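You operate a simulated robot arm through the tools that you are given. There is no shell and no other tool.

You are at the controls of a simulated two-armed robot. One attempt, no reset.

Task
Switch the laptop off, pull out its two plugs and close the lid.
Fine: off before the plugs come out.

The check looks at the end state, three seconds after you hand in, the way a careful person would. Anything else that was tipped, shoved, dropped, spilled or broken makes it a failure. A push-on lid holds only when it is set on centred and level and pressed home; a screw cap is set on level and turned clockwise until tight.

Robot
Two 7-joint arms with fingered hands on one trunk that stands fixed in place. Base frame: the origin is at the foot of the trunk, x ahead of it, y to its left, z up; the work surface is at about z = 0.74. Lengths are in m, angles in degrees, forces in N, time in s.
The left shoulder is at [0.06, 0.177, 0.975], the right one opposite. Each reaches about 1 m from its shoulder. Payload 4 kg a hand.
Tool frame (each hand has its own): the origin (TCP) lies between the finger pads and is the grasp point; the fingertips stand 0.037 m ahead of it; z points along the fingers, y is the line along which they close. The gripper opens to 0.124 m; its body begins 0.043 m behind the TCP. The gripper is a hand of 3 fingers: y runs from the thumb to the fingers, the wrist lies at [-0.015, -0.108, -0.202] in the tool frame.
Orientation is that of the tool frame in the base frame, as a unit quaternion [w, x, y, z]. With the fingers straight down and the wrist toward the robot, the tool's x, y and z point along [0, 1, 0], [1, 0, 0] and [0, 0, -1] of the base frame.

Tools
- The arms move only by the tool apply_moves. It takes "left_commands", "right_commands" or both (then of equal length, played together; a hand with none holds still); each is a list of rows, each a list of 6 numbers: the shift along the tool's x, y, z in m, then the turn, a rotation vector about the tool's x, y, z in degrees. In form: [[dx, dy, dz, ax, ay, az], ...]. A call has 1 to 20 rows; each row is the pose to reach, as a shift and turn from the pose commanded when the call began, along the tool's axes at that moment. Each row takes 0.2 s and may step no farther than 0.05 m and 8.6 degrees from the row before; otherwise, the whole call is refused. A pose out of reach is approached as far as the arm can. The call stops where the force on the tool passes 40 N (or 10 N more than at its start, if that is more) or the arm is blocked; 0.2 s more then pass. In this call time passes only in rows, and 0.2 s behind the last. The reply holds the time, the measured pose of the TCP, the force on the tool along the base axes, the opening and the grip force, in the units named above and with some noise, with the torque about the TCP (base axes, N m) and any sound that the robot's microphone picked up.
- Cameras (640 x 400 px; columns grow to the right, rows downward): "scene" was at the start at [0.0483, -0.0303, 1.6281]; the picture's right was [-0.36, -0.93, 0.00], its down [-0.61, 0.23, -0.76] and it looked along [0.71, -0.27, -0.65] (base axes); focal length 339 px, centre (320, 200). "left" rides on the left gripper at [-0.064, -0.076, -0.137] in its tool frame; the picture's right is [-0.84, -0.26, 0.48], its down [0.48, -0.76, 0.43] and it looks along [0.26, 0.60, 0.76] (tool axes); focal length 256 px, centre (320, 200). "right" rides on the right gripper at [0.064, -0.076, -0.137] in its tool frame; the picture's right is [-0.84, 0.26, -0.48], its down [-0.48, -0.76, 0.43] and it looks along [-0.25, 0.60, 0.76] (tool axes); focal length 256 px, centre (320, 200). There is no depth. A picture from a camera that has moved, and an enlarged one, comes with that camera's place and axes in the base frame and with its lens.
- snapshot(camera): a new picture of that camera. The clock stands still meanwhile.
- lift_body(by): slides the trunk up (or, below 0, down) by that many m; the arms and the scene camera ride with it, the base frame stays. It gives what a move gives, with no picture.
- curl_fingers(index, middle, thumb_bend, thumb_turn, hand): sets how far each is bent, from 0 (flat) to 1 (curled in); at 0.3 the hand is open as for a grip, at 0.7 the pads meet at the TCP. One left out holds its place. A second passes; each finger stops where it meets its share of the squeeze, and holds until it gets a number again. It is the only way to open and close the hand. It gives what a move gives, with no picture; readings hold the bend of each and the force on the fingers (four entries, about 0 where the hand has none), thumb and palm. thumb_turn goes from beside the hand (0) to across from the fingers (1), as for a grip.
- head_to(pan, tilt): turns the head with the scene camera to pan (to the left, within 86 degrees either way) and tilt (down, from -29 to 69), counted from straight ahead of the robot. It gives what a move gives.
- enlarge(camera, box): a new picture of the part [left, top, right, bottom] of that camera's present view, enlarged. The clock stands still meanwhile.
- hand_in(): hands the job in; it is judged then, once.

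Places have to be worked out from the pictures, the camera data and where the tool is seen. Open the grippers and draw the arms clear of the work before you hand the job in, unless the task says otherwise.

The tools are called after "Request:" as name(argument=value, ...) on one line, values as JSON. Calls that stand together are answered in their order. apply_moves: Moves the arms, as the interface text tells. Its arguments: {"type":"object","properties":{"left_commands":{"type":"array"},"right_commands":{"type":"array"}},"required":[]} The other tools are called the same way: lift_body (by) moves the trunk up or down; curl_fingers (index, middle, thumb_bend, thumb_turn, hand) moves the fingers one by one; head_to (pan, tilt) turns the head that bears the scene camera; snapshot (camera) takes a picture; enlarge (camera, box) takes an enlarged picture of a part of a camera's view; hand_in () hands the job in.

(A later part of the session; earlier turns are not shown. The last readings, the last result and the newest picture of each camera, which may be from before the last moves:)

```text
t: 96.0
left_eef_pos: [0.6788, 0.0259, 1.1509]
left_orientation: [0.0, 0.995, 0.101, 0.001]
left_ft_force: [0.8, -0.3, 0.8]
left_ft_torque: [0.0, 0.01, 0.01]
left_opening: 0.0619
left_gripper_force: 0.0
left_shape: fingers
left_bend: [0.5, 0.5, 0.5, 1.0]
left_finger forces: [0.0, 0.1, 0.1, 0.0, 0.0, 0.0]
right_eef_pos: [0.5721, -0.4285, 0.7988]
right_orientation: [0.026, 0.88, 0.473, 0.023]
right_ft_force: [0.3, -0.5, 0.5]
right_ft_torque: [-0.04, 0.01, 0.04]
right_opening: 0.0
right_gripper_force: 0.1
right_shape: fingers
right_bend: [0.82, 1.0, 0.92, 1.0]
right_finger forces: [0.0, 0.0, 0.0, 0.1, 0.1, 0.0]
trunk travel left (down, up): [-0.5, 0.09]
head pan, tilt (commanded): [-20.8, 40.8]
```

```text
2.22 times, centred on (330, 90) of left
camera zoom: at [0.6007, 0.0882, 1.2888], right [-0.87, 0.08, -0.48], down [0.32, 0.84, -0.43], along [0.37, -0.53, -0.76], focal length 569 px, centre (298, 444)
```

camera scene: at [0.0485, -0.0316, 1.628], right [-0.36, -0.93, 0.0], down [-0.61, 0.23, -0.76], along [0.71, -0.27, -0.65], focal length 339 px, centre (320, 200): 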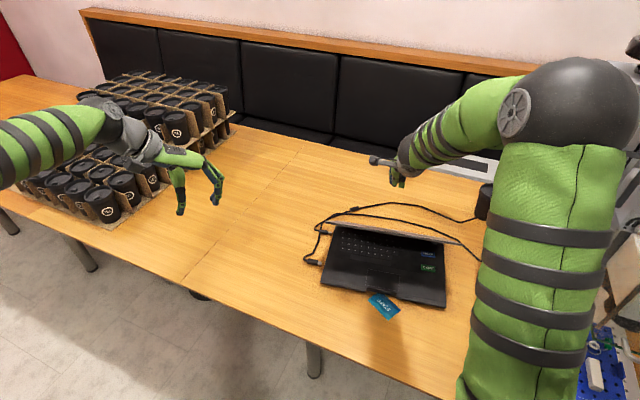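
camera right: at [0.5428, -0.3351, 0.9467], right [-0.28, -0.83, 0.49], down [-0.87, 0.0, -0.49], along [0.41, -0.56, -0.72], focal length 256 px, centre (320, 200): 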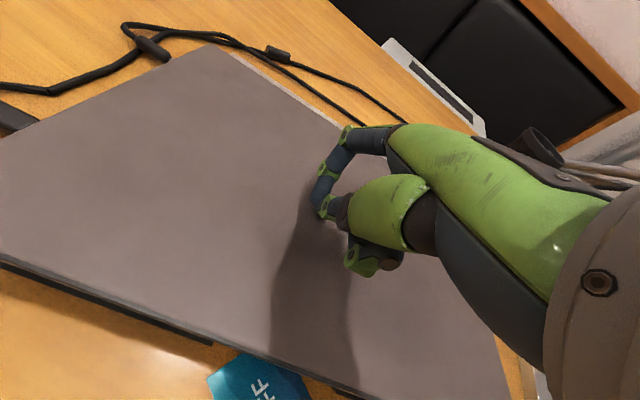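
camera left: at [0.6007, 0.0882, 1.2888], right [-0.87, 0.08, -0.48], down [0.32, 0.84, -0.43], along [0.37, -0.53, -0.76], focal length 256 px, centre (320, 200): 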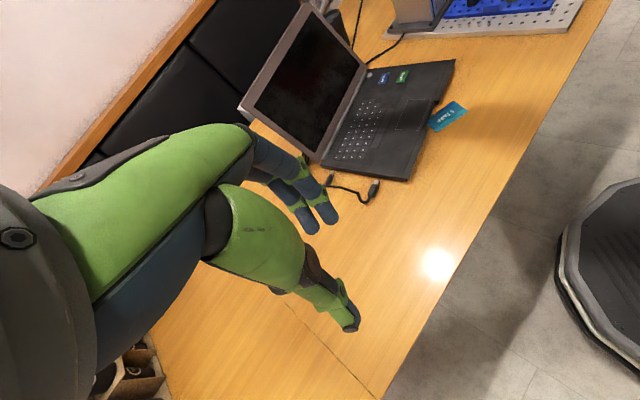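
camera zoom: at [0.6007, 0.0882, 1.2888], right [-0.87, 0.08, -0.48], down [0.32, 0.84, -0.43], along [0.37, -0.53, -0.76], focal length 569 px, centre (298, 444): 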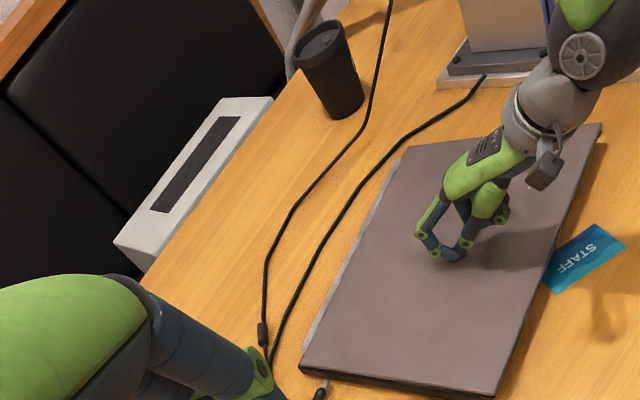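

The lid looks shut. I'll press a little more until I feel it bear, to be sure it's home.

Request:
apply_moves(right_commands=[[0, -0.003, 0.004, 0, 0, 0], [0, -0.005, 0.008, 0, 0, 0]])

Request:
apply_moves(right_commands=[[0, 0, 0.002, 0, 0, 0], [0, 0, 0.004, 0, 0, 0]])

Request:
enlarge(camera="left", box=[290, 60, 410, 200])

```text
t: 96.6
left_eef_pos: [0.6773, 0.027, 1.1527]
left_orientation: [0.0, 0.995, 0.101, 0.002]
left_ft_force: [-0.1, -0.4, 0.0]
left_ft_torque: [0.04, -0.01, -0.02]
left_opening: 0.062
left_gripper_force: 0.2
left_shape: fingers
left_bend: [0.5, 0.5, 0.5, 1.0]
left_finger forces: [0.1, 0.0, 0.1, 0.0, 0.1, 0.0]
right_eef_pos: [0.5666, -0.4247, 0.7939]
right_orientation: [0.029, 0.88, 0.474, 0.025]
right_ft_force: [-8.8, 0.3, 23.7]
right_ft_torque: [-0.48, -0.92, -0.12]
right_opening: 0.0
right_gripper_force: 22.3
right_shape: fingers
right_bend: [0.84, 1.0, 0.95, 1.0]
right_finger forces: [0.0, 0.0, 0.1, 0.0, 44.6, 0.0]
trunk travel left (down, up): [-0.5, 0.09]
head pan, tilt (commanded): [-20.8, 40.8]
```

```text
t: 97.2
left_eef_pos: [0.6762, 0.0268, 1.1529]
left_orientation: [0.001, 0.995, 0.1, 0.002]
left_ft_force: [0.2, 0.4, 0.6]
left_ft_torque: [0.01, 0.02, 0.0]
left_opening: 0.0621
left_gripper_force: 0.0
left_shape: fingers
left_bend: [0.5, 0.5, 0.5, 1.0]
left_finger forces: [0.0, 0.1, 0.0, 0.1, 0.1, 0.0]
right_eef_pos: [0.5682, -0.4247, 0.7895]
right_orientation: [0.028, 0.88, 0.473, 0.024]
right_ft_force: [-8.2, 1.2, 26.9]
right_ft_torque: [-0.64, -1.25, -0.2]
right_opening: 0.0
right_gripper_force: 24.6
right_shape: fingers
right_bend: [0.85, 1.0, 0.97, 1.0]
right_finger forces: [0.0, 0.1, 0.0, 0.0, 49.6, 0.1]
trunk travel left (down, up): [-0.5, 0.09]
head pan, tilt (commanded): [-20.8, 40.8]
```

```text
2.86 times, centred on (350, 130) of left
camera zoom: at [0.5984, 0.0895, 1.29], right [-0.87, 0.08, -0.49], down [0.32, 0.84, -0.43], along [0.37, -0.53, -0.76], focal length 731 px, centre (234, 400)
```

zoom: 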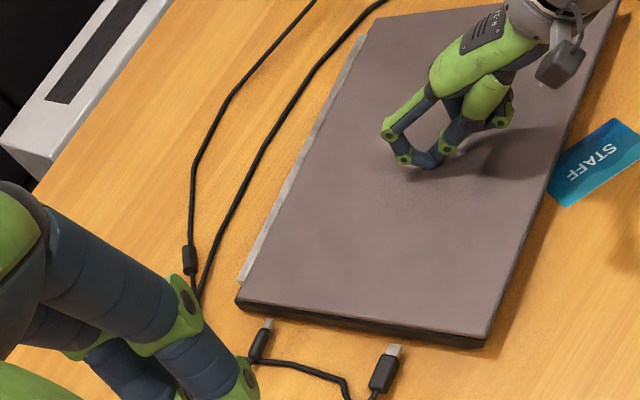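

The lid is closed and pressed home (25 N). I'll lift straight off and check the whole scene, including the staff card and plugs.

Request:
apply_moves(right_commands=[[0, 0, -0.02, 0, 0, 0], [0, 0, -0.06, 0, 0, 0], [0, 0, -0.1, 0, 0, 0], [0, -0.02, -0.13, 0, 0, 0], [-0.02, -0.04, -0.16, 0, 0, 0]])

Request:
snapshot(camera="scene")

Request:
enlarge(camera="scene", box=[300, 180, 480, 330])

Request:
enlarge(camera="left", box=[290, 60, 450, 220])

Request:
snapshot(camera="right")

```text
t: 98.4
left_eef_pos: [0.678, 0.0254, 1.1537]
left_orientation: [0.0, 0.995, 0.1, 0.002]
left_ft_force: [-0.2, -0.1, 0.2]
left_ft_torque: [0.01, -0.06, -0.03]
left_opening: 0.0621
left_gripper_force: 0.0
left_shape: fingers
left_bend: [0.5, 0.5, 0.5, 1.0]
left_finger forces: [0.0, 0.0, 0.1, 0.0, 0.0, 0.0]
right_eef_pos: [0.513, -0.4153, 0.9436]
right_orientation: [0.027, 0.88, 0.473, 0.023]
right_ft_force: [-0.6, 0.9, 0.6]
right_ft_torque: [-0.02, -0.02, 0.0]
right_opening: 0.0
right_gripper_force: 0.1
right_shape: fingers
right_bend: [0.85, 1.0, 0.95, 1.0]
right_finger forces: [0.0, 0.0, 0.1, 0.0, 0.0, 0.1]
trunk travel left (down, up): [-0.5, 0.09]
head pan, tilt (commanded): [-20.8, 40.8]
```

```text
taken
camera scene: at [0.047, -0.0304, 1.6281], right [-0.36, -0.93, 0.0], down [-0.61, 0.23, -0.76], along [0.71, -0.27, -0.65], focal length 339 px, centre (320, 200)
```

scene: 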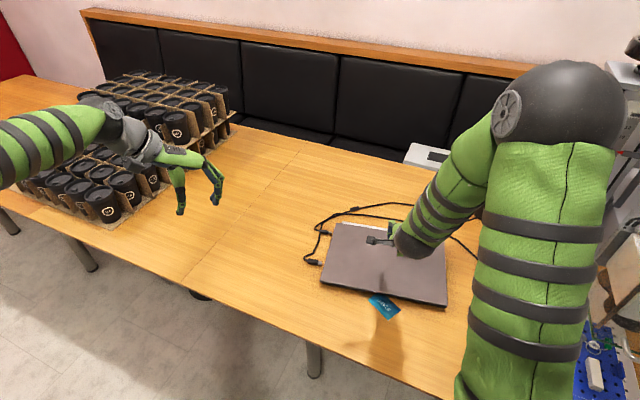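

```text
2.67 times, centred on (390, 255) of scene
camera zoom: at [0.047, -0.0304, 1.6281], right [-0.36, -0.93, 0.0], down [-0.61, 0.23, -0.76], along [0.71, -0.27, -0.65], focal length 903 px, centre (133, 53)
```

zoom: 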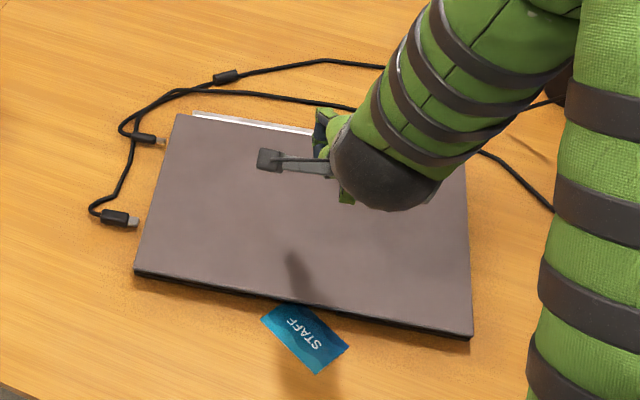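

```text
2.50 times, centred on (370, 140) of left
camera zoom: at [0.5995, 0.0882, 1.2895], right [-0.87, 0.08, -0.48], down [0.32, 0.84, -0.43], along [0.37, -0.53, -0.76], focal length 640 px, centre (195, 350)
```

zoom: 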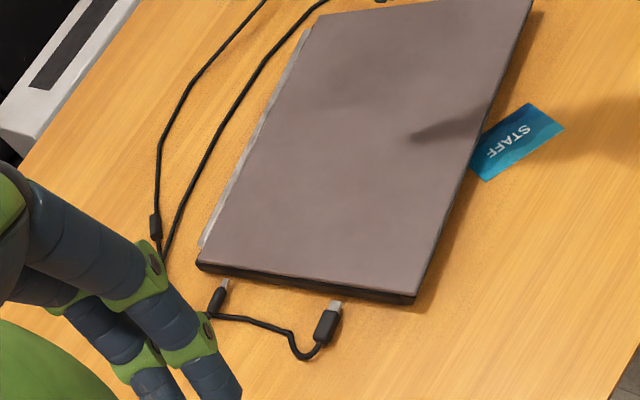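

```text
taken
camera right: at [0.4758, -0.3181, 1.0759], right [-0.28, -0.83, 0.49], down [-0.87, 0.0, -0.49], along [0.41, -0.56, -0.72], focal length 256 px, centre (320, 200)
```

right: 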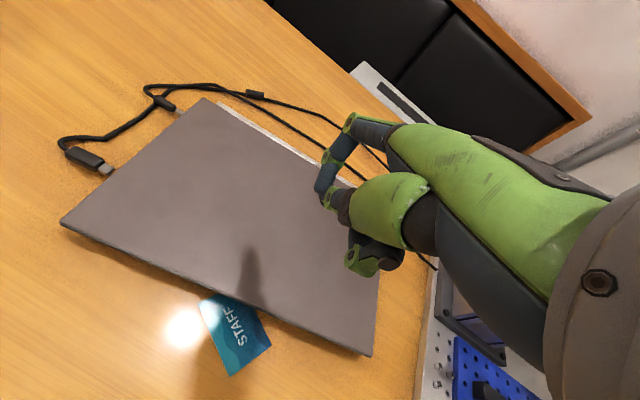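

Lid closed flat, the staff card is where it was. Now I'll check the plugs' gaps at high magnification, since the laptop shifted a little after they came out.

Request:
enlarge(camera="scene", box=[300, 245, 350, 280])

Request:
enlarge(camera="scene", box=[310, 215, 360, 250])

Request:
enlarge(camera="left", box=[325, 160, 395, 215])

Request:
enlarge(camera="right", box=[50, 70, 210, 190])

```text
11.43 times, centred on (325, 262) of scene
camera zoom: at [0.047, -0.0304, 1.6281], right [-0.36, -0.93, 0.0], down [-0.61, 0.23, -0.76], along [0.71, -0.27, -0.65], focal length 3871 px, centre (263, -514)
```

zoom: 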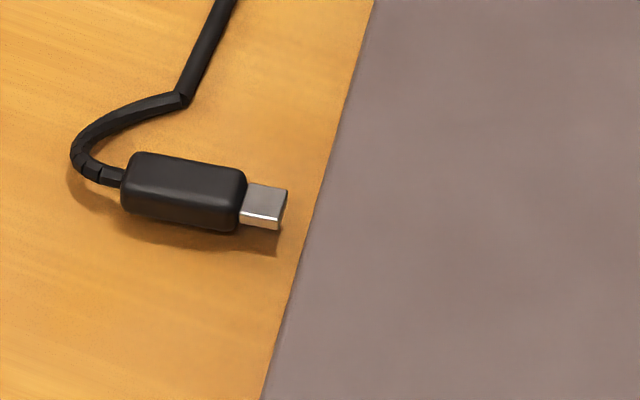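

```text
11.43 times, centred on (335, 232) of scene
camera zoom: at [0.047, -0.0304, 1.6281], right [-0.36, -0.93, 0.0], down [-0.61, 0.23, -0.76], along [0.71, -0.27, -0.65], focal length 3871 px, centre (149, -171)
```

zoom: 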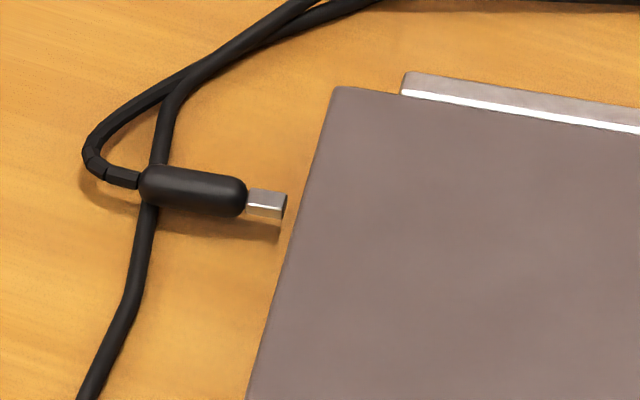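

```text
7.27 times, centred on (360, 188) of left
camera zoom: at [0.5995, 0.0882, 1.2895], right [-0.87, 0.08, -0.48], down [0.32, 0.84, -0.43], along [0.37, -0.53, -0.76], focal length 1862 px, centre (29, 291)
```

zoom: 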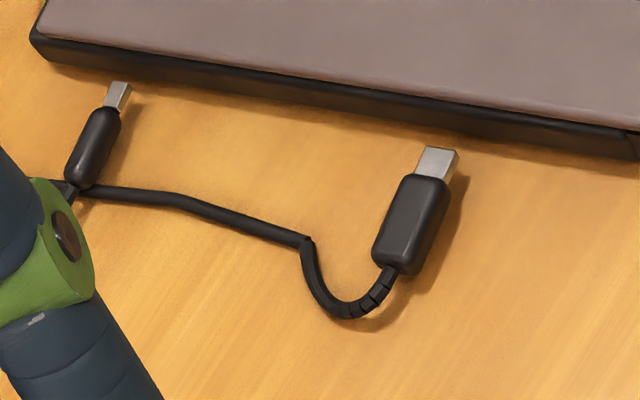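

```text
3.33 times, centred on (130, 130) of right
camera zoom: at [0.4758, -0.3181, 1.0759], right [-0.28, -0.83, 0.49], down [-0.87, 0.0, -0.49], along [0.41, -0.56, -0.72], focal length 853 px, centre (953, 433)
```

zoom: 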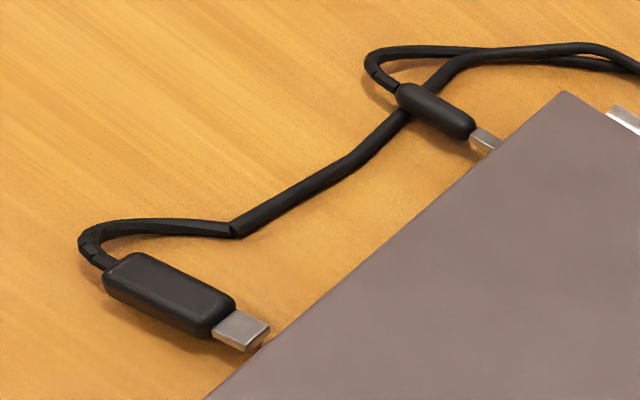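

Both plugs are plainly out; the back one's gap (~7 mm) is the smaller, so I'll draw it out a bit more. I'll use middle finger and thumb only (index curled up) to keep off the cables, and come over it first.

Request:
curl_fingers(hand="right", index=1.0, middle=0.52, thumb_bend=0.52, thumb_turn=1.0)

Request:
apply_moves(right_commands=[[0.0298, 0.0274, -0.02, 0.5, 0, 0], [0.0596, 0.0548, -0.02, 1, 0, 0], [0.0894, 0.0822, -0.02, 1.5, 0, 0], [0.1193, 0.1097, -0.01, 2, 0, 0], [0.1491, 0.1371, 0.0, 2.5, 0, 0], [0.1789, 0.1645, 0.01, 3, 0, 0], [0.2087, 0.1919, 0.02, 3.5, 0, 0], [0.2385, 0.2193, 0.0324, 4, 0, 0]])

Request:
enlarge(camera="right", box=[180, 120, 420, 340])

Request:
enlarge(camera="left", box=[250, 80, 410, 220])

```text
t: 99.4
left_eef_pos: [0.6788, 0.0251, 1.1511]
left_orientation: [0.0, 0.995, 0.1, 0.001]
left_ft_force: [0.5, -0.1, -0.5]
left_ft_torque: [-0.02, 0.01, 0.02]
left_opening: 0.062
left_gripper_force: 0.1
left_shape: fingers
left_bend: [0.5, 0.5, 0.5, 1.0]
left_finger forces: [0.0, 0.0, 0.1, 0.0, 0.0, 0.1]
right_eef_pos: [0.5135, -0.4162, 0.9441]
right_orientation: [0.027, 0.88, 0.473, 0.023]
right_ft_force: [-0.3, 0.6, 0.3]
right_ft_torque: [-0.02, -0.03, 0.01]
right_opening: 0.0531
right_gripper_force: 0.0
right_shape: fingers
right_bend: [0.94, 0.52, 0.51, 1.0]
right_finger forces: [0.0, 0.0, 0.1, 0.0, 0.0, 0.0]
trunk travel left (down, up): [-0.5, 0.09]
head pan, tilt (commanded): [-20.8, 40.8]
```

```text
t: 101.2
left_eef_pos: [0.6795, 0.0258, 1.1501]
left_orientation: [-0.001, 0.995, 0.101, -0.001]
left_ft_force: [-0.3, 0.2, -0.1]
left_ft_torque: [-0.01, 0.0, -0.01]
left_opening: 0.0623
left_gripper_force: 0.0
left_shape: fingers
left_bend: [0.5, 0.5, 0.5, 1.0]
left_finger forces: [0.0, 0.0, 0.0, 0.1, 0.0, 0.1]
right_eef_pos: [0.8289, -0.3371, 0.9302]
right_orientation: [-0.003, 0.881, 0.474, 0.005]
right_ft_force: [0.0, 0.6, 0.0]
right_ft_torque: [-0.01, 0.0, 0.0]
right_opening: 0.0526
right_gripper_force: 0.1
right_shape: fingers
right_bend: [0.94, 0.52, 0.51, 1.0]
right_finger forces: [0.0, 0.0, 0.0, 0.1, 0.1, 0.0]
trunk travel left (down, up): [-0.5, 0.09]
head pan, tilt (commanded): [-20.8, 40.8]
```

```text
1.82 times, centred on (300, 230) of right
camera zoom: at [0.7996, -0.2446, 1.0671], right [-0.25, -0.85, 0.47], down [-0.9, 0.02, -0.44], along [0.36, -0.53, -0.77], focal length 465 px, centre (356, 146)
```

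zoom: 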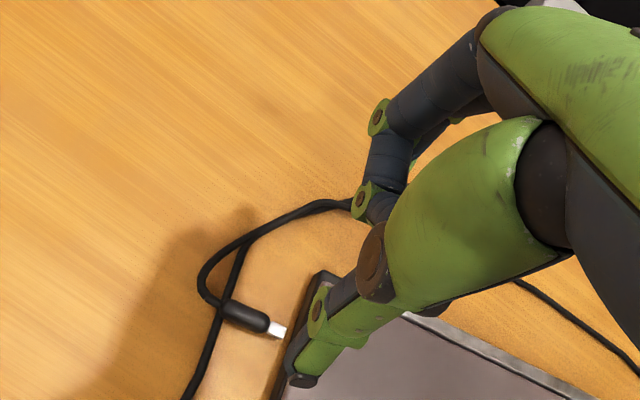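

```text
2.86 times, centred on (330, 150) of left
camera zoom: at [0.6015, 0.088, 1.2884], right [-0.87, 0.08, -0.48], down [0.32, 0.84, -0.43], along [0.37, -0.53, -0.76], focal length 731 px, centre (291, 343)
```

zoom: 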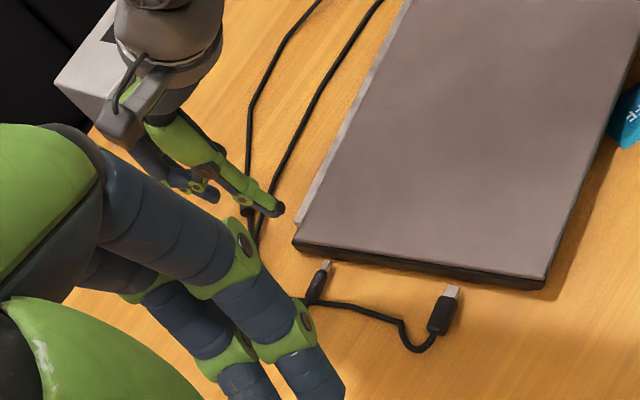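

The plug is right below, between middle finger and thumb. Descending to grip height.

Request:
apply_moves(right_commands=[[0, 0, 0.04, 0, 0, 0], [0, 0, 0.08, 0, 0, 0], [0, 0, 0.115, 0, 0, 0], [0, 0, 0.135, 0, 0, 0], [0, 0, 0.142, 0, 0, 0]])

Request:
enlarge(camera="right", box=[200, 140, 400, 310])

Request:
enlarge(camera="left", box=[290, 130, 410, 220])

```text
t: 102.4
left_eef_pos: [0.6785, 0.0257, 1.1501]
left_orientation: [0.001, 0.995, 0.1, 0.0]
left_ft_force: [0.0, 0.5, 0.0]
left_ft_torque: [-0.02, 0.04, 0.02]
left_opening: 0.0622
left_gripper_force: 0.1
left_shape: fingers
left_bend: [0.5, 0.5, 0.5, 1.0]
left_finger forces: [0.0, 0.1, 0.0, 0.1, 0.1, 0.0]
right_eef_pos: [0.8308, -0.3356, 0.7876]
right_orientation: [-0.003, 0.88, 0.475, 0.007]
right_ft_force: [-1.2, 0.3, 0.6]
right_ft_torque: [-0.03, 0.02, 0.01]
right_opening: 0.0529
right_gripper_force: 0.0
right_shape: fingers
right_bend: [0.94, 0.52, 0.51, 1.0]
right_finger forces: [0.0, 0.0, 0.0, 0.0, 0.1, 0.1]
trunk travel left (down, up): [-0.5, 0.09]
head pan, tilt (commanded): [-20.8, 40.8]
```

```text
2.35 times, centred on (300, 225) of right
camera zoom: at [0.8015, -0.2432, 0.9255], right [-0.25, -0.85, 0.47], down [-0.9, 0.02, -0.44], along [0.36, -0.53, -0.76], focal length 602 px, centre (367, 141)
```

zoom: 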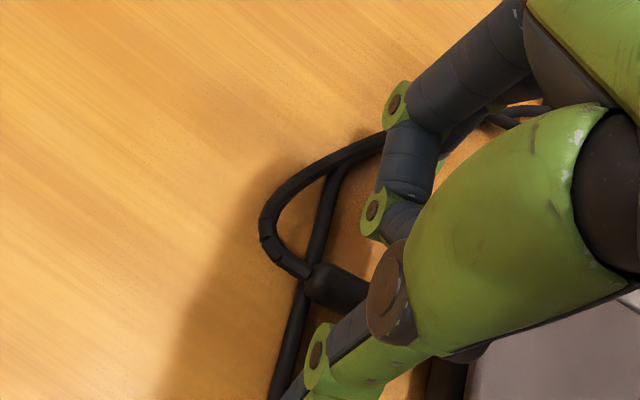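

```text
4.44 times, centred on (350, 175) of left
camera zoom: at [0.6008, 0.0882, 1.2888], right [-0.87, 0.08, -0.48], down [0.32, 0.84, -0.43], along [0.37, -0.53, -0.76], focal length 1138 px, centre (187, 311)
```

zoom: 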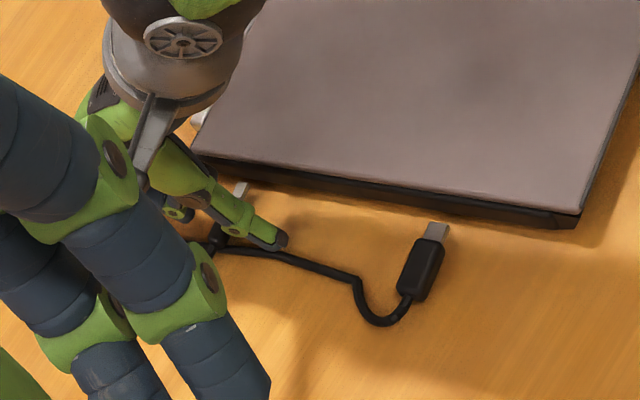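

Good placement. Closing middle finger and thumb on the plug.

Request:
curl_fingers(hand="right", middle=0.62, thumb_bend=0.62)

Request:
curl_fingers(hand="right", middle=0.75, thumb_bend=0.69)

Request:
enlarge(camera="right", box=[200, 140, 400, 310])

Request:
enlarge(camera="left", box=[290, 130, 410, 220])

```text
t: 103.4
left_eef_pos: [0.6783, 0.0261, 1.1514]
left_orientation: [0.0, 0.995, 0.1, 0.001]
left_ft_force: [-0.8, -0.1, 0.2]
left_ft_torque: [0.01, -0.01, 0.02]
left_opening: 0.0618
left_gripper_force: 0.0
left_shape: fingers
left_bend: [0.5, 0.5, 0.5, 1.0]
left_finger forces: [0.1, 0.0, 0.0, 0.1, 0.1, 0.1]
right_eef_pos: [0.831, -0.3362, 0.7892]
right_orientation: [-0.004, 0.88, 0.474, 0.007]
right_ft_force: [0.6, 0.5, -0.3]
right_ft_torque: [0.02, -0.03, -0.01]
right_opening: 0.0609
right_gripper_force: 0.1
right_shape: fingers
right_bend: [1.0, 0.62, 0.6, 1.0]
right_finger forces: [0.0, 0.1, 0.0, 0.1, 0.0, 0.0]
trunk travel left (down, up): [-0.5, 0.09]
head pan, tilt (commanded): [-20.8, 40.8]
```

```text
t: 104.4
left_eef_pos: [0.6786, 0.0254, 1.1504]
left_orientation: [0.0, 0.995, 0.101, 0.0]
left_ft_force: [-0.3, -0.4, 0.1]
left_ft_torque: [0.01, -0.01, 0.02]
left_opening: 0.0618
left_gripper_force: 0.2
left_shape: fingers
left_bend: [0.5, 0.5, 0.5, 1.0]
left_finger forces: [0.0, 0.1, 0.0, 0.0, 0.1, 0.0]
right_eef_pos: [0.8314, -0.3357, 0.7885]
right_orientation: [-0.003, 0.881, 0.474, 0.006]
right_ft_force: [6.0, -2.6, 1.5]
right_ft_torque: [-0.05, -0.2, 0.04]
right_opening: 0.0605
right_gripper_force: 5.9
right_shape: fingers
right_bend: [1.0, 0.73, 0.63, 1.0]
right_finger forces: [0.0, 9.2, 0.1, 0.0, 1.9, 0.1]
trunk travel left (down, up): [-0.5, 0.09]
head pan, tilt (commanded): [-20.8, 40.8]
```

```text
2.35 times, centred on (300, 225) of right
camera zoom: at [0.8019, -0.2437, 0.926], right [-0.25, -0.85, 0.47], down [-0.9, 0.02, -0.44], along [0.36, -0.53, -0.76], focal length 602 px, centre (367, 141)
```

zoom: 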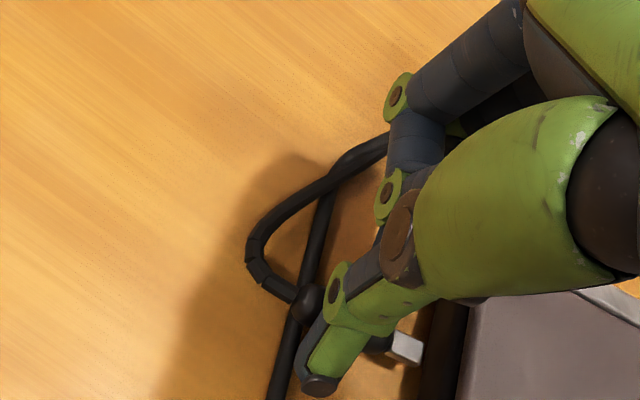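

```text
4.44 times, centred on (350, 175) of left
camera zoom: at [0.6011, 0.088, 1.2887], right [-0.87, 0.08, -0.48], down [0.32, 0.84, -0.43], along [0.37, -0.53, -0.76], focal length 1138 px, centre (187, 311)
```

zoom: 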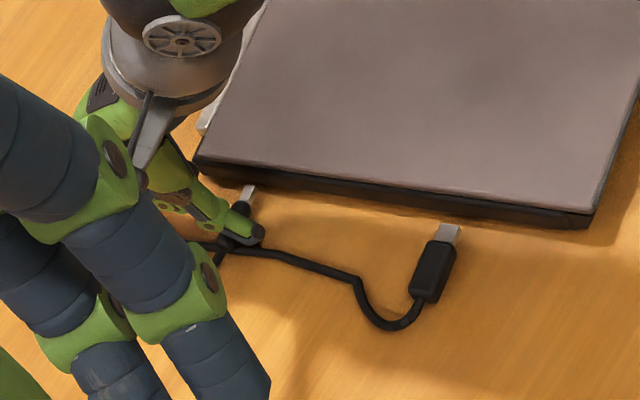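

The finger pushed the plug, and the laptop and front plug shifted with it ~6 mm — so the plugs ride on guides fixed to the laptop. I'll close the thumb more to balance the grip, then look at the card.

Request:
curl_fingers(hand="right", middle=0.72, thumb_bend=0.78)

Request:
enlarge(camera="left", box=[290, 80, 450, 220])

Request:
enlarge(camera="right", box=[200, 140, 400, 310])

```text
t: 105.4
left_eef_pos: [0.6777, 0.0264, 1.152]
left_orientation: [0.0, 0.995, 0.1, 0.001]
left_ft_force: [0.7, -0.1, -0.1]
left_ft_torque: [0.0, 0.01, 0.02]
left_opening: 0.0619
left_gripper_force: 0.1
left_shape: fingers
left_bend: [0.5, 0.5, 0.5, 1.0]
left_finger forces: [0.1, 0.1, 0.1, 0.1, 0.0, 0.0]
right_eef_pos: [0.8304, -0.3356, 0.7896]
right_orientation: [-0.004, 0.88, 0.475, 0.007]
right_ft_force: [-6.9, 1.9, 13.1]
right_ft_torque: [0.01, 0.27, 0.07]
right_opening: 0.0603
right_gripper_force: 13.5
right_shape: fingers
right_bend: [1.0, 0.73, 0.63, 1.0]
right_finger forces: [0.1, 12.6, 0.0, 0.0, 14.5, 0.0]
trunk travel left (down, up): [-0.5, 0.09]
head pan, tilt (commanded): [-20.8, 40.8]
```

```text
2.86 times, centred on (370, 150) of left
camera zoom: at [0.5993, 0.0888, 1.2895], right [-0.87, 0.08, -0.48], down [0.32, 0.84, -0.43], along [0.37, -0.53, -0.76], focal length 731 px, centre (177, 343)
```

zoom: 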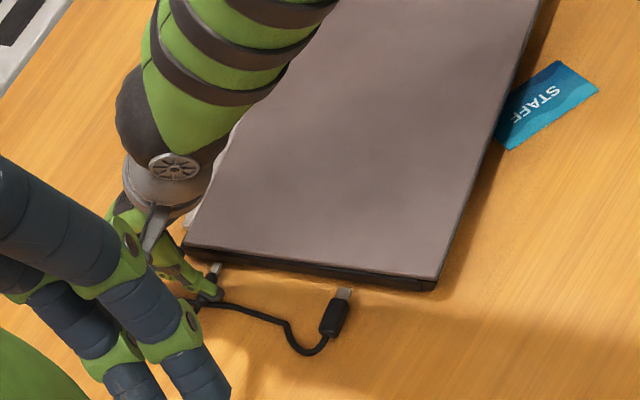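

```text
2.35 times, centred on (300, 225) of right
camera zoom: at [0.8005, -0.2428, 0.9273], right [-0.25, -0.85, 0.47], down [-0.9, 0.02, -0.44], along [0.36, -0.53, -0.76], focal length 602 px, centre (367, 141)
```

zoom: 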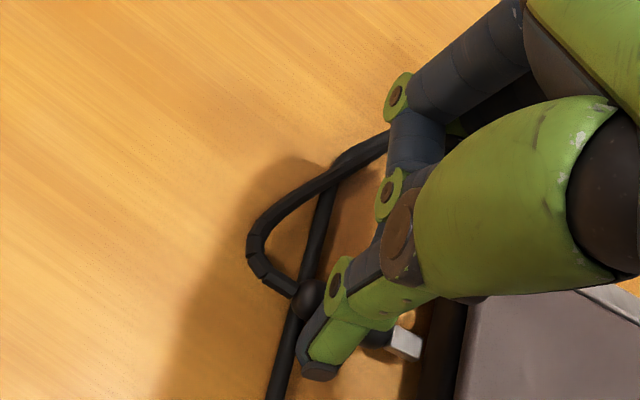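

The card itself hasn't moved; the laptop's front edge has come ~6 mm over it. With the plug now held I'll draw it out 9 mm, then carry it (and the laptop) back by the 6 mm.

Request:
apply_moves(right_commands=[[0.003, 0, -0.0005, 0, 0, 0], [0.006, 0, -0.001, 0, 0, 0], [0.009, 0, -0.001, 0, 0, 0]])

Request:
enlarge(camera="left", box=[290, 80, 450, 220])

Request:
enlarge(camera="right", box=[200, 140, 400, 310])

```text
t: 106.2
left_eef_pos: [0.6773, 0.0253, 1.1516]
left_orientation: [0.0, 0.995, 0.1, 0.001]
left_ft_force: [-0.4, -0.7, -0.3]
left_ft_torque: [0.02, -0.01, 0.03]
left_opening: 0.0617
left_gripper_force: 0.1
left_shape: fingers
left_bend: [0.5, 0.5, 0.5, 1.0]
left_finger forces: [0.1, 0.1, 0.0, 0.0, 0.1, 0.0]
right_eef_pos: [0.8342, -0.3303, 0.7903]
right_orientation: [-0.004, 0.881, 0.473, 0.005]
right_ft_force: [-10.8, -6.2, 6.4]
right_ft_torque: [-0.24, 0.4, 0.1]
right_opening: 0.0607
right_gripper_force: 10.0
right_shape: fingers
right_bend: [1.0, 0.72, 0.63, 1.0]
right_finger forces: [0.0, 8.1, 0.0, 0.1, 12.2, 0.1]
trunk travel left (down, up): [-0.5, 0.09]
head pan, tilt (commanded): [-20.8, 40.8]
```

```text
2.86 times, centred on (370, 150) of left
camera zoom: at [0.5995, 0.0876, 1.2894], right [-0.87, 0.09, -0.48], down [0.32, 0.84, -0.43], along [0.37, -0.53, -0.76], focal length 731 px, centre (177, 343)
```

zoom: 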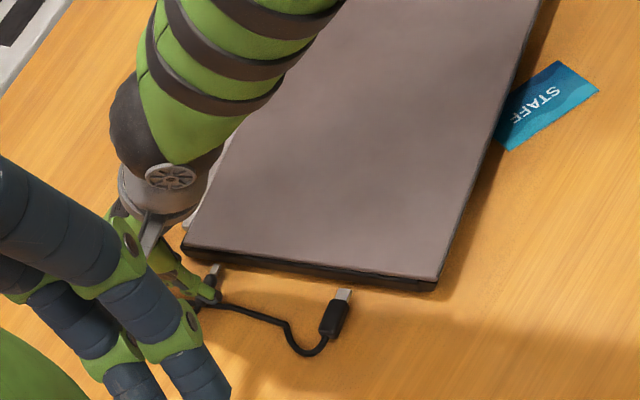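

```text
2.35 times, centred on (300, 225) of right
camera zoom: at [0.8047, -0.2373, 0.9277], right [-0.25, -0.85, 0.47], down [-0.9, 0.02, -0.44], along [0.36, -0.53, -0.76], focal length 602 px, centre (367, 141)
```

zoom: 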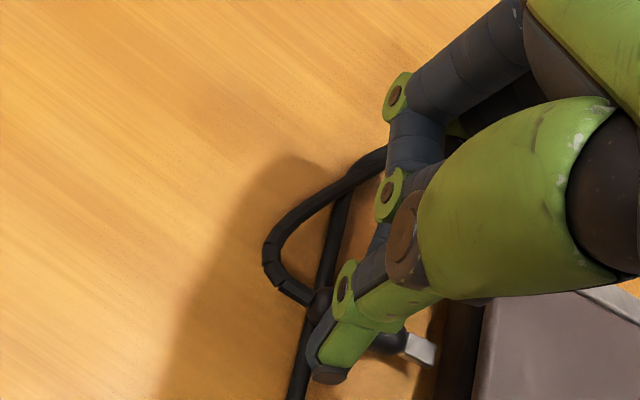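

The back plug's gap has grown slightly and it's now at the end of its travel. I'll carry it 7 mm back (+e) to bring the laptop off the card again.

Request:
apply_moves(right_commands=[[-0.001, 0.003, 0, 0, 0, 0], [-0.002, 0.006, 0, 0, 0, 0], [-0.003, 0.009, 0, 0, 0, 0], [-0.003, 0.011, 0, 0, 0, 0]])

Request:
enlarge(camera="left", box=[290, 80, 450, 220])

Request:
enlarge(camera="right", box=[200, 140, 400, 310])

```text
t: 107.2
left_eef_pos: [0.6769, 0.0258, 1.1516]
left_orientation: [0.0, 0.995, 0.1, 0.001]
left_ft_force: [-0.3, -0.5, 0.0]
left_ft_torque: [-0.03, 0.01, -0.01]
left_opening: 0.0617
left_gripper_force: 0.0
left_shape: fingers
left_bend: [0.5, 0.5, 0.5, 1.0]
left_finger forces: [0.1, 0.1, 0.0, 0.1, 0.0, 0.1]
right_eef_pos: [0.8422, -0.3379, 0.7917]
right_orientation: [-0.004, 0.881, 0.474, 0.008]
right_ft_force: [-7.6, 2.3, 3.0]
right_ft_torque: [0.08, 0.31, 0.03]
right_opening: 0.0608
right_gripper_force: 8.7
right_shape: fingers
right_bend: [1.0, 0.72, 0.63, 1.0]
right_finger forces: [0.0, 4.9, 0.1, 0.1, 11.8, 0.0]
trunk travel left (down, up): [-0.5, 0.09]
head pan, tilt (commanded): [-20.8, 40.8]
```

```text
2.86 times, centred on (370, 150) of left
camera zoom: at [0.5999, 0.0888, 1.2893], right [-0.87, 0.08, -0.48], down [0.32, 0.84, -0.43], along [0.37, -0.53, -0.76], focal length 731 px, centre (177, 343)
```

zoom: 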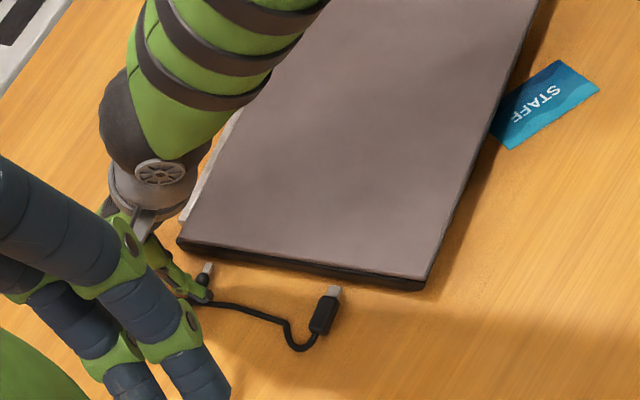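

```text
2.35 times, centred on (300, 225) of right
camera zoom: at [0.8129, -0.2438, 0.9284], right [-0.25, -0.85, 0.47], down [-0.9, 0.02, -0.44], along [0.37, -0.53, -0.76], focal length 602 px, centre (367, 141)
```

zoom: 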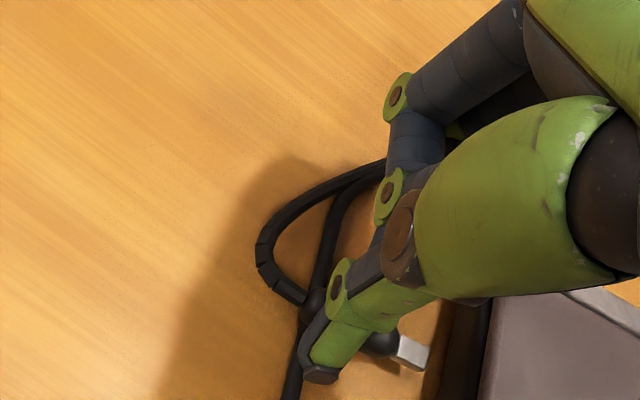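

The laptop and plugs moved back as one, uncovering the card again. Now I open the fingers and lift straight up.

Request:
curl_fingers(hand="right", middle=0.5, thumb_bend=0.45)

Request:
apply_moves(right_commands=[[0, 0, -0.02, 0, 0, 0], [0, 0, -0.06, 0, 0, 0], [0, 0, -0.1, 0, 0, 0], [0, 0, -0.14, 0, 0, 0]])

Request:
apply_moves(right_commands=[[-0.03, -0.03, 0, 0, 0, 0], [-0.06, -0.06, 0, 0, 0, 0], [-0.09, -0.09, 0, 0, 0, 0], [-0.12, -0.12, 0, 0, 0, 0], [-0.15, -0.15, 0, 0, 0, 0], [-0.18, -0.18, 0, 0, 0, 0], [-0.21, -0.21, -0.01, 0, 0, 0], [-0.24, -0.24, -0.02, 0, 0, 0]])

Request:
snapshot(camera="scene")

Request:
enlarge(camera="left", box=[290, 60, 450, 220])

```text
t: 108.2
left_eef_pos: [0.6792, 0.0252, 1.1516]
left_orientation: [0.0, 0.995, 0.1, 0.001]
left_ft_force: [-0.8, -0.5, 0.7]
left_ft_torque: [-0.05, 0.02, 0.0]
left_opening: 0.0622
left_gripper_force: 0.2
left_shape: fingers
left_bend: [0.5, 0.5, 0.5, 1.0]
left_finger forces: [0.0, 0.0, 0.0, 0.0, 0.1, 0.1]
right_eef_pos: [0.8432, -0.3365, 0.7901]
right_orientation: [-0.003, 0.881, 0.474, 0.008]
right_ft_force: [-0.2, 0.2, 0.1]
right_ft_torque: [0.02, -0.04, 0.0]
right_opening: 0.0729
right_gripper_force: 0.0
right_shape: fingers
right_bend: [1.0, 0.5, 0.45, 0.99]
right_finger forces: [0.0, 0.1, 0.0, 0.1, 0.0, 0.0]
trunk travel left (down, up): [-0.5, 0.09]
head pan, tilt (commanded): [-20.8, 40.8]
```

```text
t: 109.2
left_eef_pos: [0.6778, 0.0261, 1.1511]
left_orientation: [0.0, 0.995, 0.101, 0.001]
left_ft_force: [0.2, 1.2, -0.4]
left_ft_torque: [0.0, 0.01, 0.03]
left_opening: 0.062
left_gripper_force: 0.1
left_shape: fingers
left_bend: [0.5, 0.5, 0.5, 1.0]
left_finger forces: [0.1, 0.1, 0.1, 0.0, 0.0, 0.0]
right_eef_pos: [0.842, -0.3354, 0.9315]
right_orientation: [-0.005, 0.88, 0.475, 0.007]
right_ft_force: [0.1, -0.5, -0.5]
right_ft_torque: [0.02, -0.04, 0.0]
right_opening: 0.0727
right_gripper_force: 0.1
right_shape: fingers
right_bend: [1.0, 0.5, 0.45, 0.99]
right_finger forces: [0.1, 0.1, 0.0, 0.0, 0.0, 0.0]
trunk travel left (down, up): [-0.5, 0.09]
head pan, tilt (commanded): [-20.8, 40.8]
```

```text
t: 111.0
left_eef_pos: [0.6781, 0.027, 1.1525]
left_orientation: [0.001, 0.995, 0.1, 0.001]
left_ft_force: [-0.3, -0.9, 0.0]
left_ft_torque: [0.01, -0.01, 0.02]
left_opening: 0.0619
left_gripper_force: 0.1
left_shape: fingers
left_bend: [0.5, 0.5, 0.5, 1.0]
left_finger forces: [0.0, 0.1, 0.1, 0.0, 0.0, 0.0]
right_eef_pos: [0.5085, -0.4063, 0.9461]
right_orientation: [-0.004, 0.881, 0.474, 0.007]
right_ft_force: [0.1, 0.3, 0.1]
right_ft_torque: [0.0, -0.01, 0.04]
right_opening: 0.0726
right_gripper_force: 0.0
right_shape: fingers
right_bend: [1.0, 0.5, 0.45, 0.99]
right_finger forces: [0.0, 0.1, 0.0, 0.0, 0.0, 0.0]
trunk travel left (down, up): [-0.5, 0.09]
head pan, tilt (commanded): [-20.8, 40.8]
```

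```text
taken
camera scene: at [0.0475, -0.0305, 1.6281], right [-0.36, -0.93, 0.0], down [-0.61, 0.23, -0.76], along [0.71, -0.27, -0.65], focal length 339 px, centre (320, 200)
```

scene: 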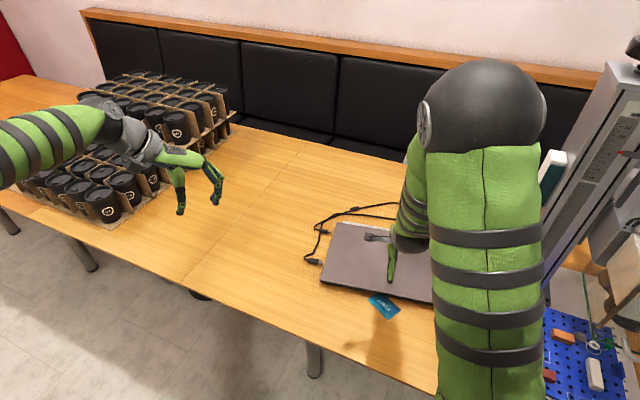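

```text
2.50 times, centred on (370, 140) of left
camera zoom: at [0.5999, 0.0881, 1.2893], right [-0.87, 0.08, -0.48], down [0.32, 0.84, -0.43], along [0.37, -0.53, -0.76], focal length 640 px, centre (195, 350)
```

zoom: 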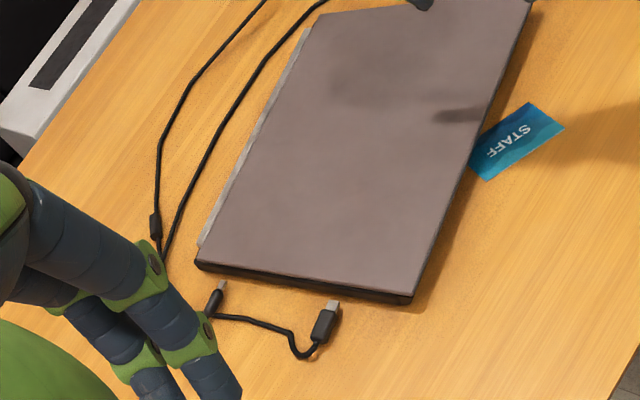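

Let me view both plugs close-up again now.

Request:
enlarge(camera="scene", box=[295, 210, 355, 275])

Request:
enlarge(camera="left", box=[325, 160, 395, 215])

Request:
enlarge(camera="right", box=[50, 70, 210, 190])

```text
6.15 times, centred on (325, 242) of scene
camera zoom: at [0.0475, -0.0305, 1.6281], right [-0.36, -0.93, 0.0], down [-0.61, 0.23, -0.76], along [0.71, -0.27, -0.65], focal length 2084 px, centre (289, -62)
```

zoom: 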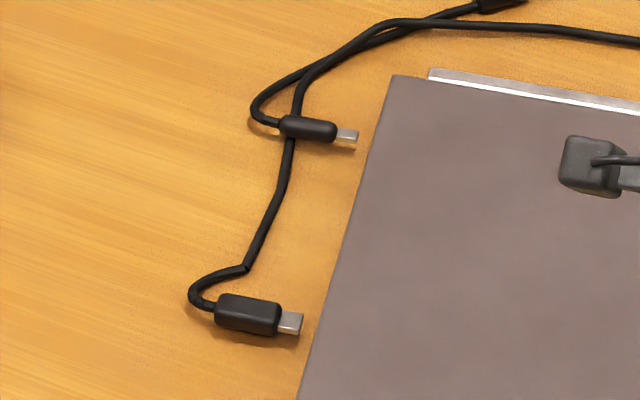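

```text
7.27 times, centred on (360, 188) of left
camera zoom: at [0.5999, 0.0881, 1.2893], right [-0.87, 0.08, -0.48], down [0.32, 0.84, -0.43], along [0.37, -0.53, -0.76], focal length 1862 px, centre (29, 291)
```

zoom: 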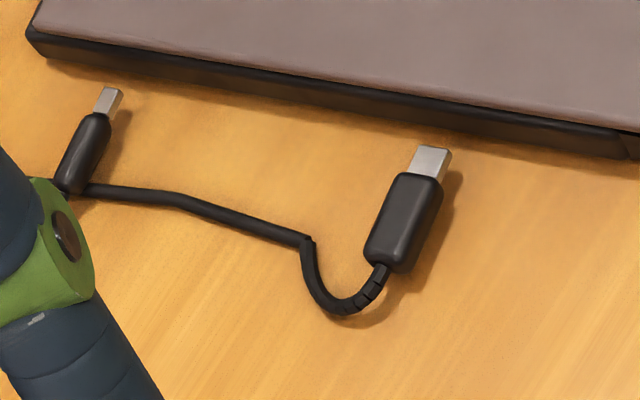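

```text
3.33 times, centred on (130, 130) of right
camera zoom: at [0.4788, -0.3132, 1.0832], right [-0.25, -0.85, 0.47], down [-0.9, 0.02, -0.44], along [0.36, -0.53, -0.76], focal length 853 px, centre (953, 433)
```

zoom: 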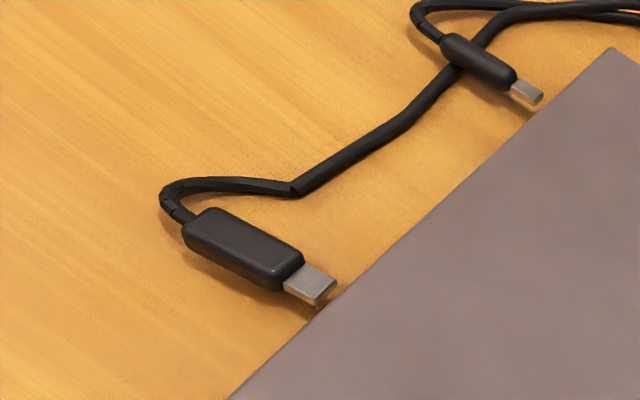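

Both plugs stand about 1 cm clear of the laptop's side and the lid lies flat on the base. I'll open both hands and draw the right arm up and clear, then inspect everything.

Request:
apply_moves(right_commands=[[-0.0135, 0.0003, -0.037, 0, 0, -4.5], [-0.027, 0.0007, -0.074, 0, 0, -9], [-0.0405, 0.001, -0.111, 0, 0, -14], [-0.054, 0.0014, -0.148, 0, 0, -19], [-0.0674, 0.0017, -0.186, 0, 0, -24], [-0.081, 0.002, -0.223, 0, 0, -29], [-0.0944, 0.0024, -0.26, 0, 0, -34]])

Request:
curl_fingers(hand="right", index=0.3, middle=0.3, thumb_bend=0.3, thumb_turn=1.0)

Request:
curl_fingers(hand="left", index=0.3, middle=0.3, thumb_bend=0.3)

Request:
snapshot(camera="scene")

Request:
snapshot(camera="right")

Request:
snapshot(camera="left")

```text
t: 112.6
left_eef_pos: [0.6773, 0.0252, 1.1516]
left_orientation: [0.0, 0.995, 0.1, 0.001]
left_ft_force: [0.7, 0.0, -0.6]
left_ft_torque: [0.0, -0.01, -0.05]
left_opening: 0.0618
left_gripper_force: 0.0
left_shape: fingers
left_bend: [0.5, 0.5, 0.5, 1.0]
left_finger forces: [0.1, 0.0, 0.0, 0.0, 0.1, 0.0]
right_eef_pos: [0.4568, -0.4906, 1.2038]
right_orientation: [-0.001, 0.703, 0.711, 0.008]
right_ft_force: [-0.8, -0.2, 0.9]
right_ft_torque: [-0.01, 0.0, 0.04]
right_opening: 0.0728
right_gripper_force: 0.1
right_shape: fingers
right_bend: [1.0, 0.5, 0.45, 0.99]
right_finger forces: [0.0, 0.0, 0.1, 0.1, 0.1, 0.0]
trunk travel left (down, up): [-0.5, 0.09]
head pan, tilt (commanded): [-20.8, 40.8]
```

```text
t: 113.6
left_eef_pos: [0.6784, 0.0266, 1.1512]
left_orientation: [0.0, 0.995, 0.1, 0.0]
left_ft_force: [0.4, 0.1, -0.2]
left_ft_torque: [0.02, -0.01, 0.01]
left_opening: 0.0623
left_gripper_force: 0.2
left_shape: fingers
left_bend: [0.5, 0.5, 0.5, 1.0]
left_finger forces: [0.0, 0.0, 0.1, 0.1, 0.0, 0.0]
right_eef_pos: [0.4568, -0.4911, 1.2038]
right_orientation: [-0.001, 0.703, 0.711, 0.007]
right_ft_force: [-0.5, 1.2, -0.1]
right_ft_torque: [-0.02, -0.03, 0.02]
right_opening: 0.1229
right_gripper_force: 0.0
right_shape: fingers
right_bend: [0.3, 0.3, 0.3, 0.98]
right_finger forces: [0.1, 0.0, 0.0, 0.0, 0.0, 0.1]
trunk travel left (down, up): [-0.5, 0.09]
head pan, tilt (commanded): [-20.8, 40.8]
```

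```text
t: 114.6
left_eef_pos: [0.6783, 0.0259, 1.1517]
left_orientation: [-0.001, 0.995, 0.101, 0.001]
left_ft_force: [-0.7, 0.0, -1.5]
left_ft_torque: [-0.04, 0.01, 0.0]
left_opening: 0.1231
left_gripper_force: 0.1
left_shape: fingers
left_bend: [0.3, 0.3, 0.3, 0.98]
left_finger forces: [0.0, 0.0, 0.0, 0.0, 0.1, 0.1]
right_eef_pos: [0.4569, -0.4902, 1.2032]
right_orientation: [-0.001, 0.703, 0.711, 0.007]
right_ft_force: [0.0, 1.1, -0.7]
right_ft_torque: [0.01, -0.02, 0.03]
right_opening: 0.123
right_gripper_force: 0.1
right_shape: fingers
right_bend: [0.3, 0.3, 0.3, 0.98]
right_finger forces: [0.0, 0.0, 0.0, 0.0, 0.0, 0.0]
trunk travel left (down, up): [-0.5, 0.09]
head pan, tilt (commanded): [-20.8, 40.8]
```

```text
taken
camera scene: at [0.0483, -0.0303, 1.6281], right [-0.36, -0.93, 0.0], down [-0.61, 0.23, -0.76], along [0.71, -0.27, -0.65], focal length 339 px, centre (320, 200)
```

scene: 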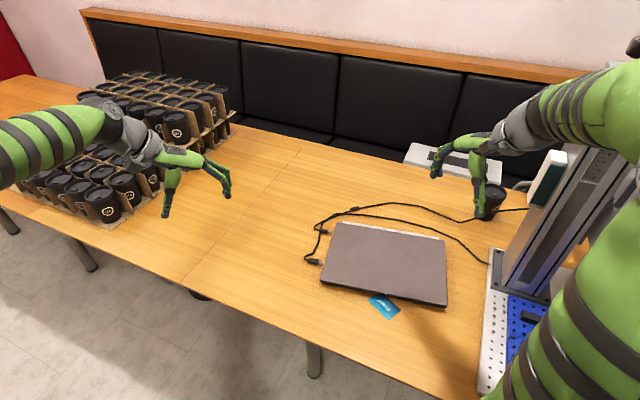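

```text
taken
camera right: at [0.379, -0.4298, 1.3405], right [0.26, -0.84, 0.47], down [-0.75, -0.49, -0.45], along [0.61, -0.24, -0.76], focal length 256 px, centre (320, 200)
```

right: 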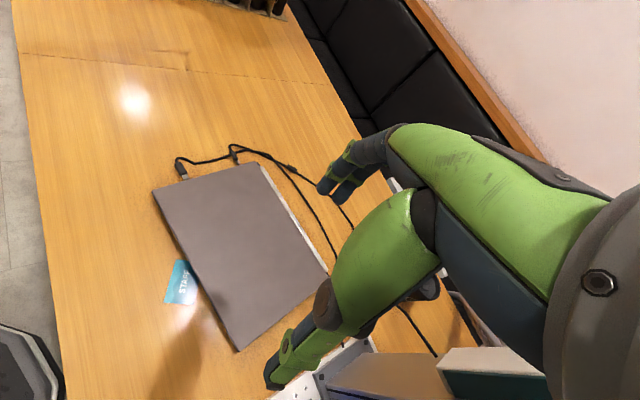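

```text
taken
camera left: at [0.6007, 0.0882, 1.2889], right [-0.87, 0.08, -0.48], down [0.32, 0.84, -0.43], along [0.37, -0.53, -0.76], focal length 256 px, centre (320, 200)
```

left: 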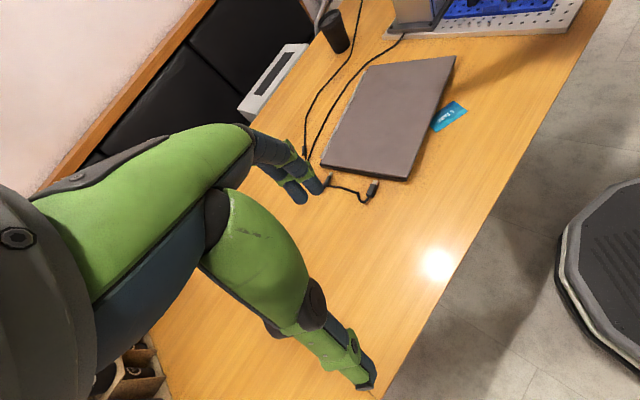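

Arms are clear. A last close inspection of the laptop, the card, the cup and the plugs.

Request:
enlarge(camera="scene", box=[295, 195, 465, 325])

Request:
enlarge(camera="scene", box=[300, 220, 350, 275])

Request:
enlarge(camera="scene", box=[430, 140, 560, 240])

Request:
enlarge(camera="left", box=[310, 40, 480, 215])

```text
3.08 times, centred on (380, 260) of scene
camera zoom: at [0.0483, -0.0303, 1.6281], right [-0.36, -0.93, 0.0], down [-0.61, 0.23, -0.76], along [0.71, -0.27, -0.65], focal length 1042 px, centre (135, 15)
```

zoom: 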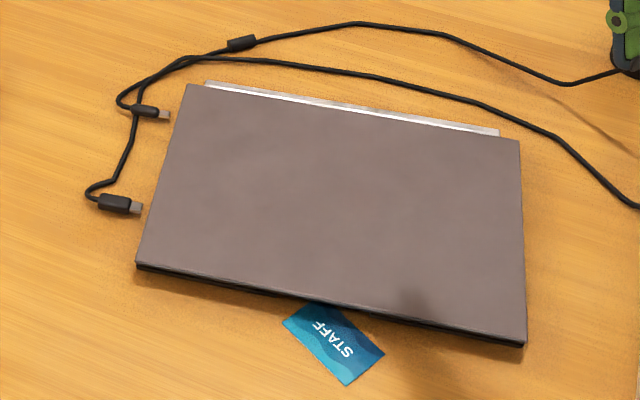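

```text
7.27 times, centred on (325, 248) of scene
camera zoom: at [0.0483, -0.0303, 1.6281], right [-0.36, -0.93, 0.0], down [-0.61, 0.23, -0.76], along [0.71, -0.27, -0.65], focal length 2463 px, centre (284, -146)
```

zoom: 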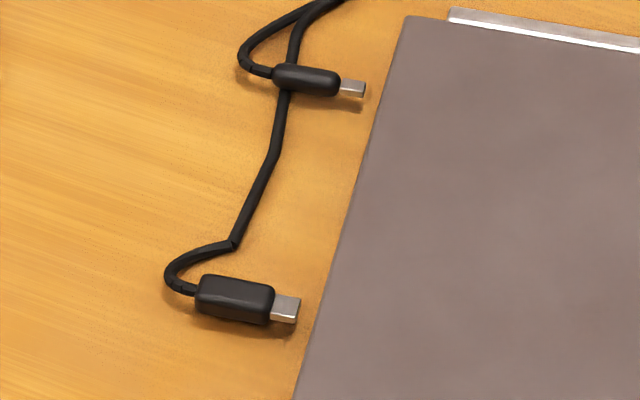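

```text
4.00 times, centred on (495, 190) of scene
camera zoom: at [0.0483, -0.0303, 1.6281], right [-0.36, -0.93, 0.0], down [-0.61, 0.23, -0.76], along [0.71, -0.27, -0.65], focal length 1355 px, centre (-380, 240)
```

zoom: 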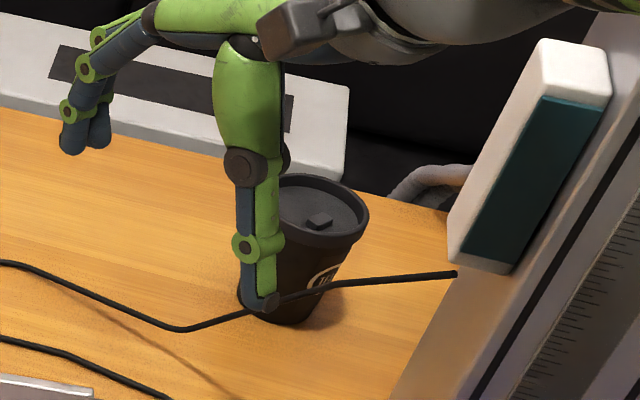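

```text
2.29 times, centred on (395, 128) of left
camera zoom: at [0.6007, 0.0882, 1.2889], right [-0.87, 0.08, -0.48], down [0.32, 0.84, -0.43], along [0.37, -0.53, -0.76], focal length 585 px, centre (149, 366)
```

zoom: 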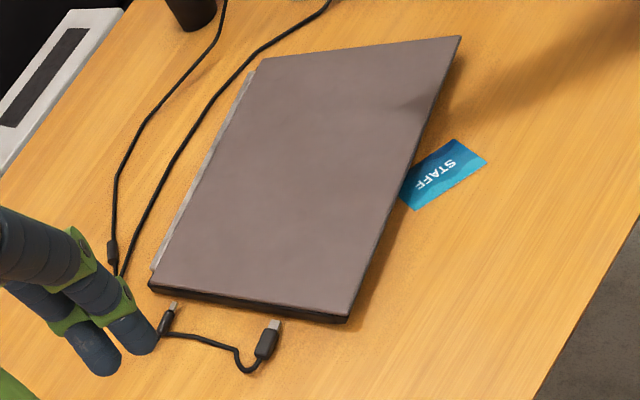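

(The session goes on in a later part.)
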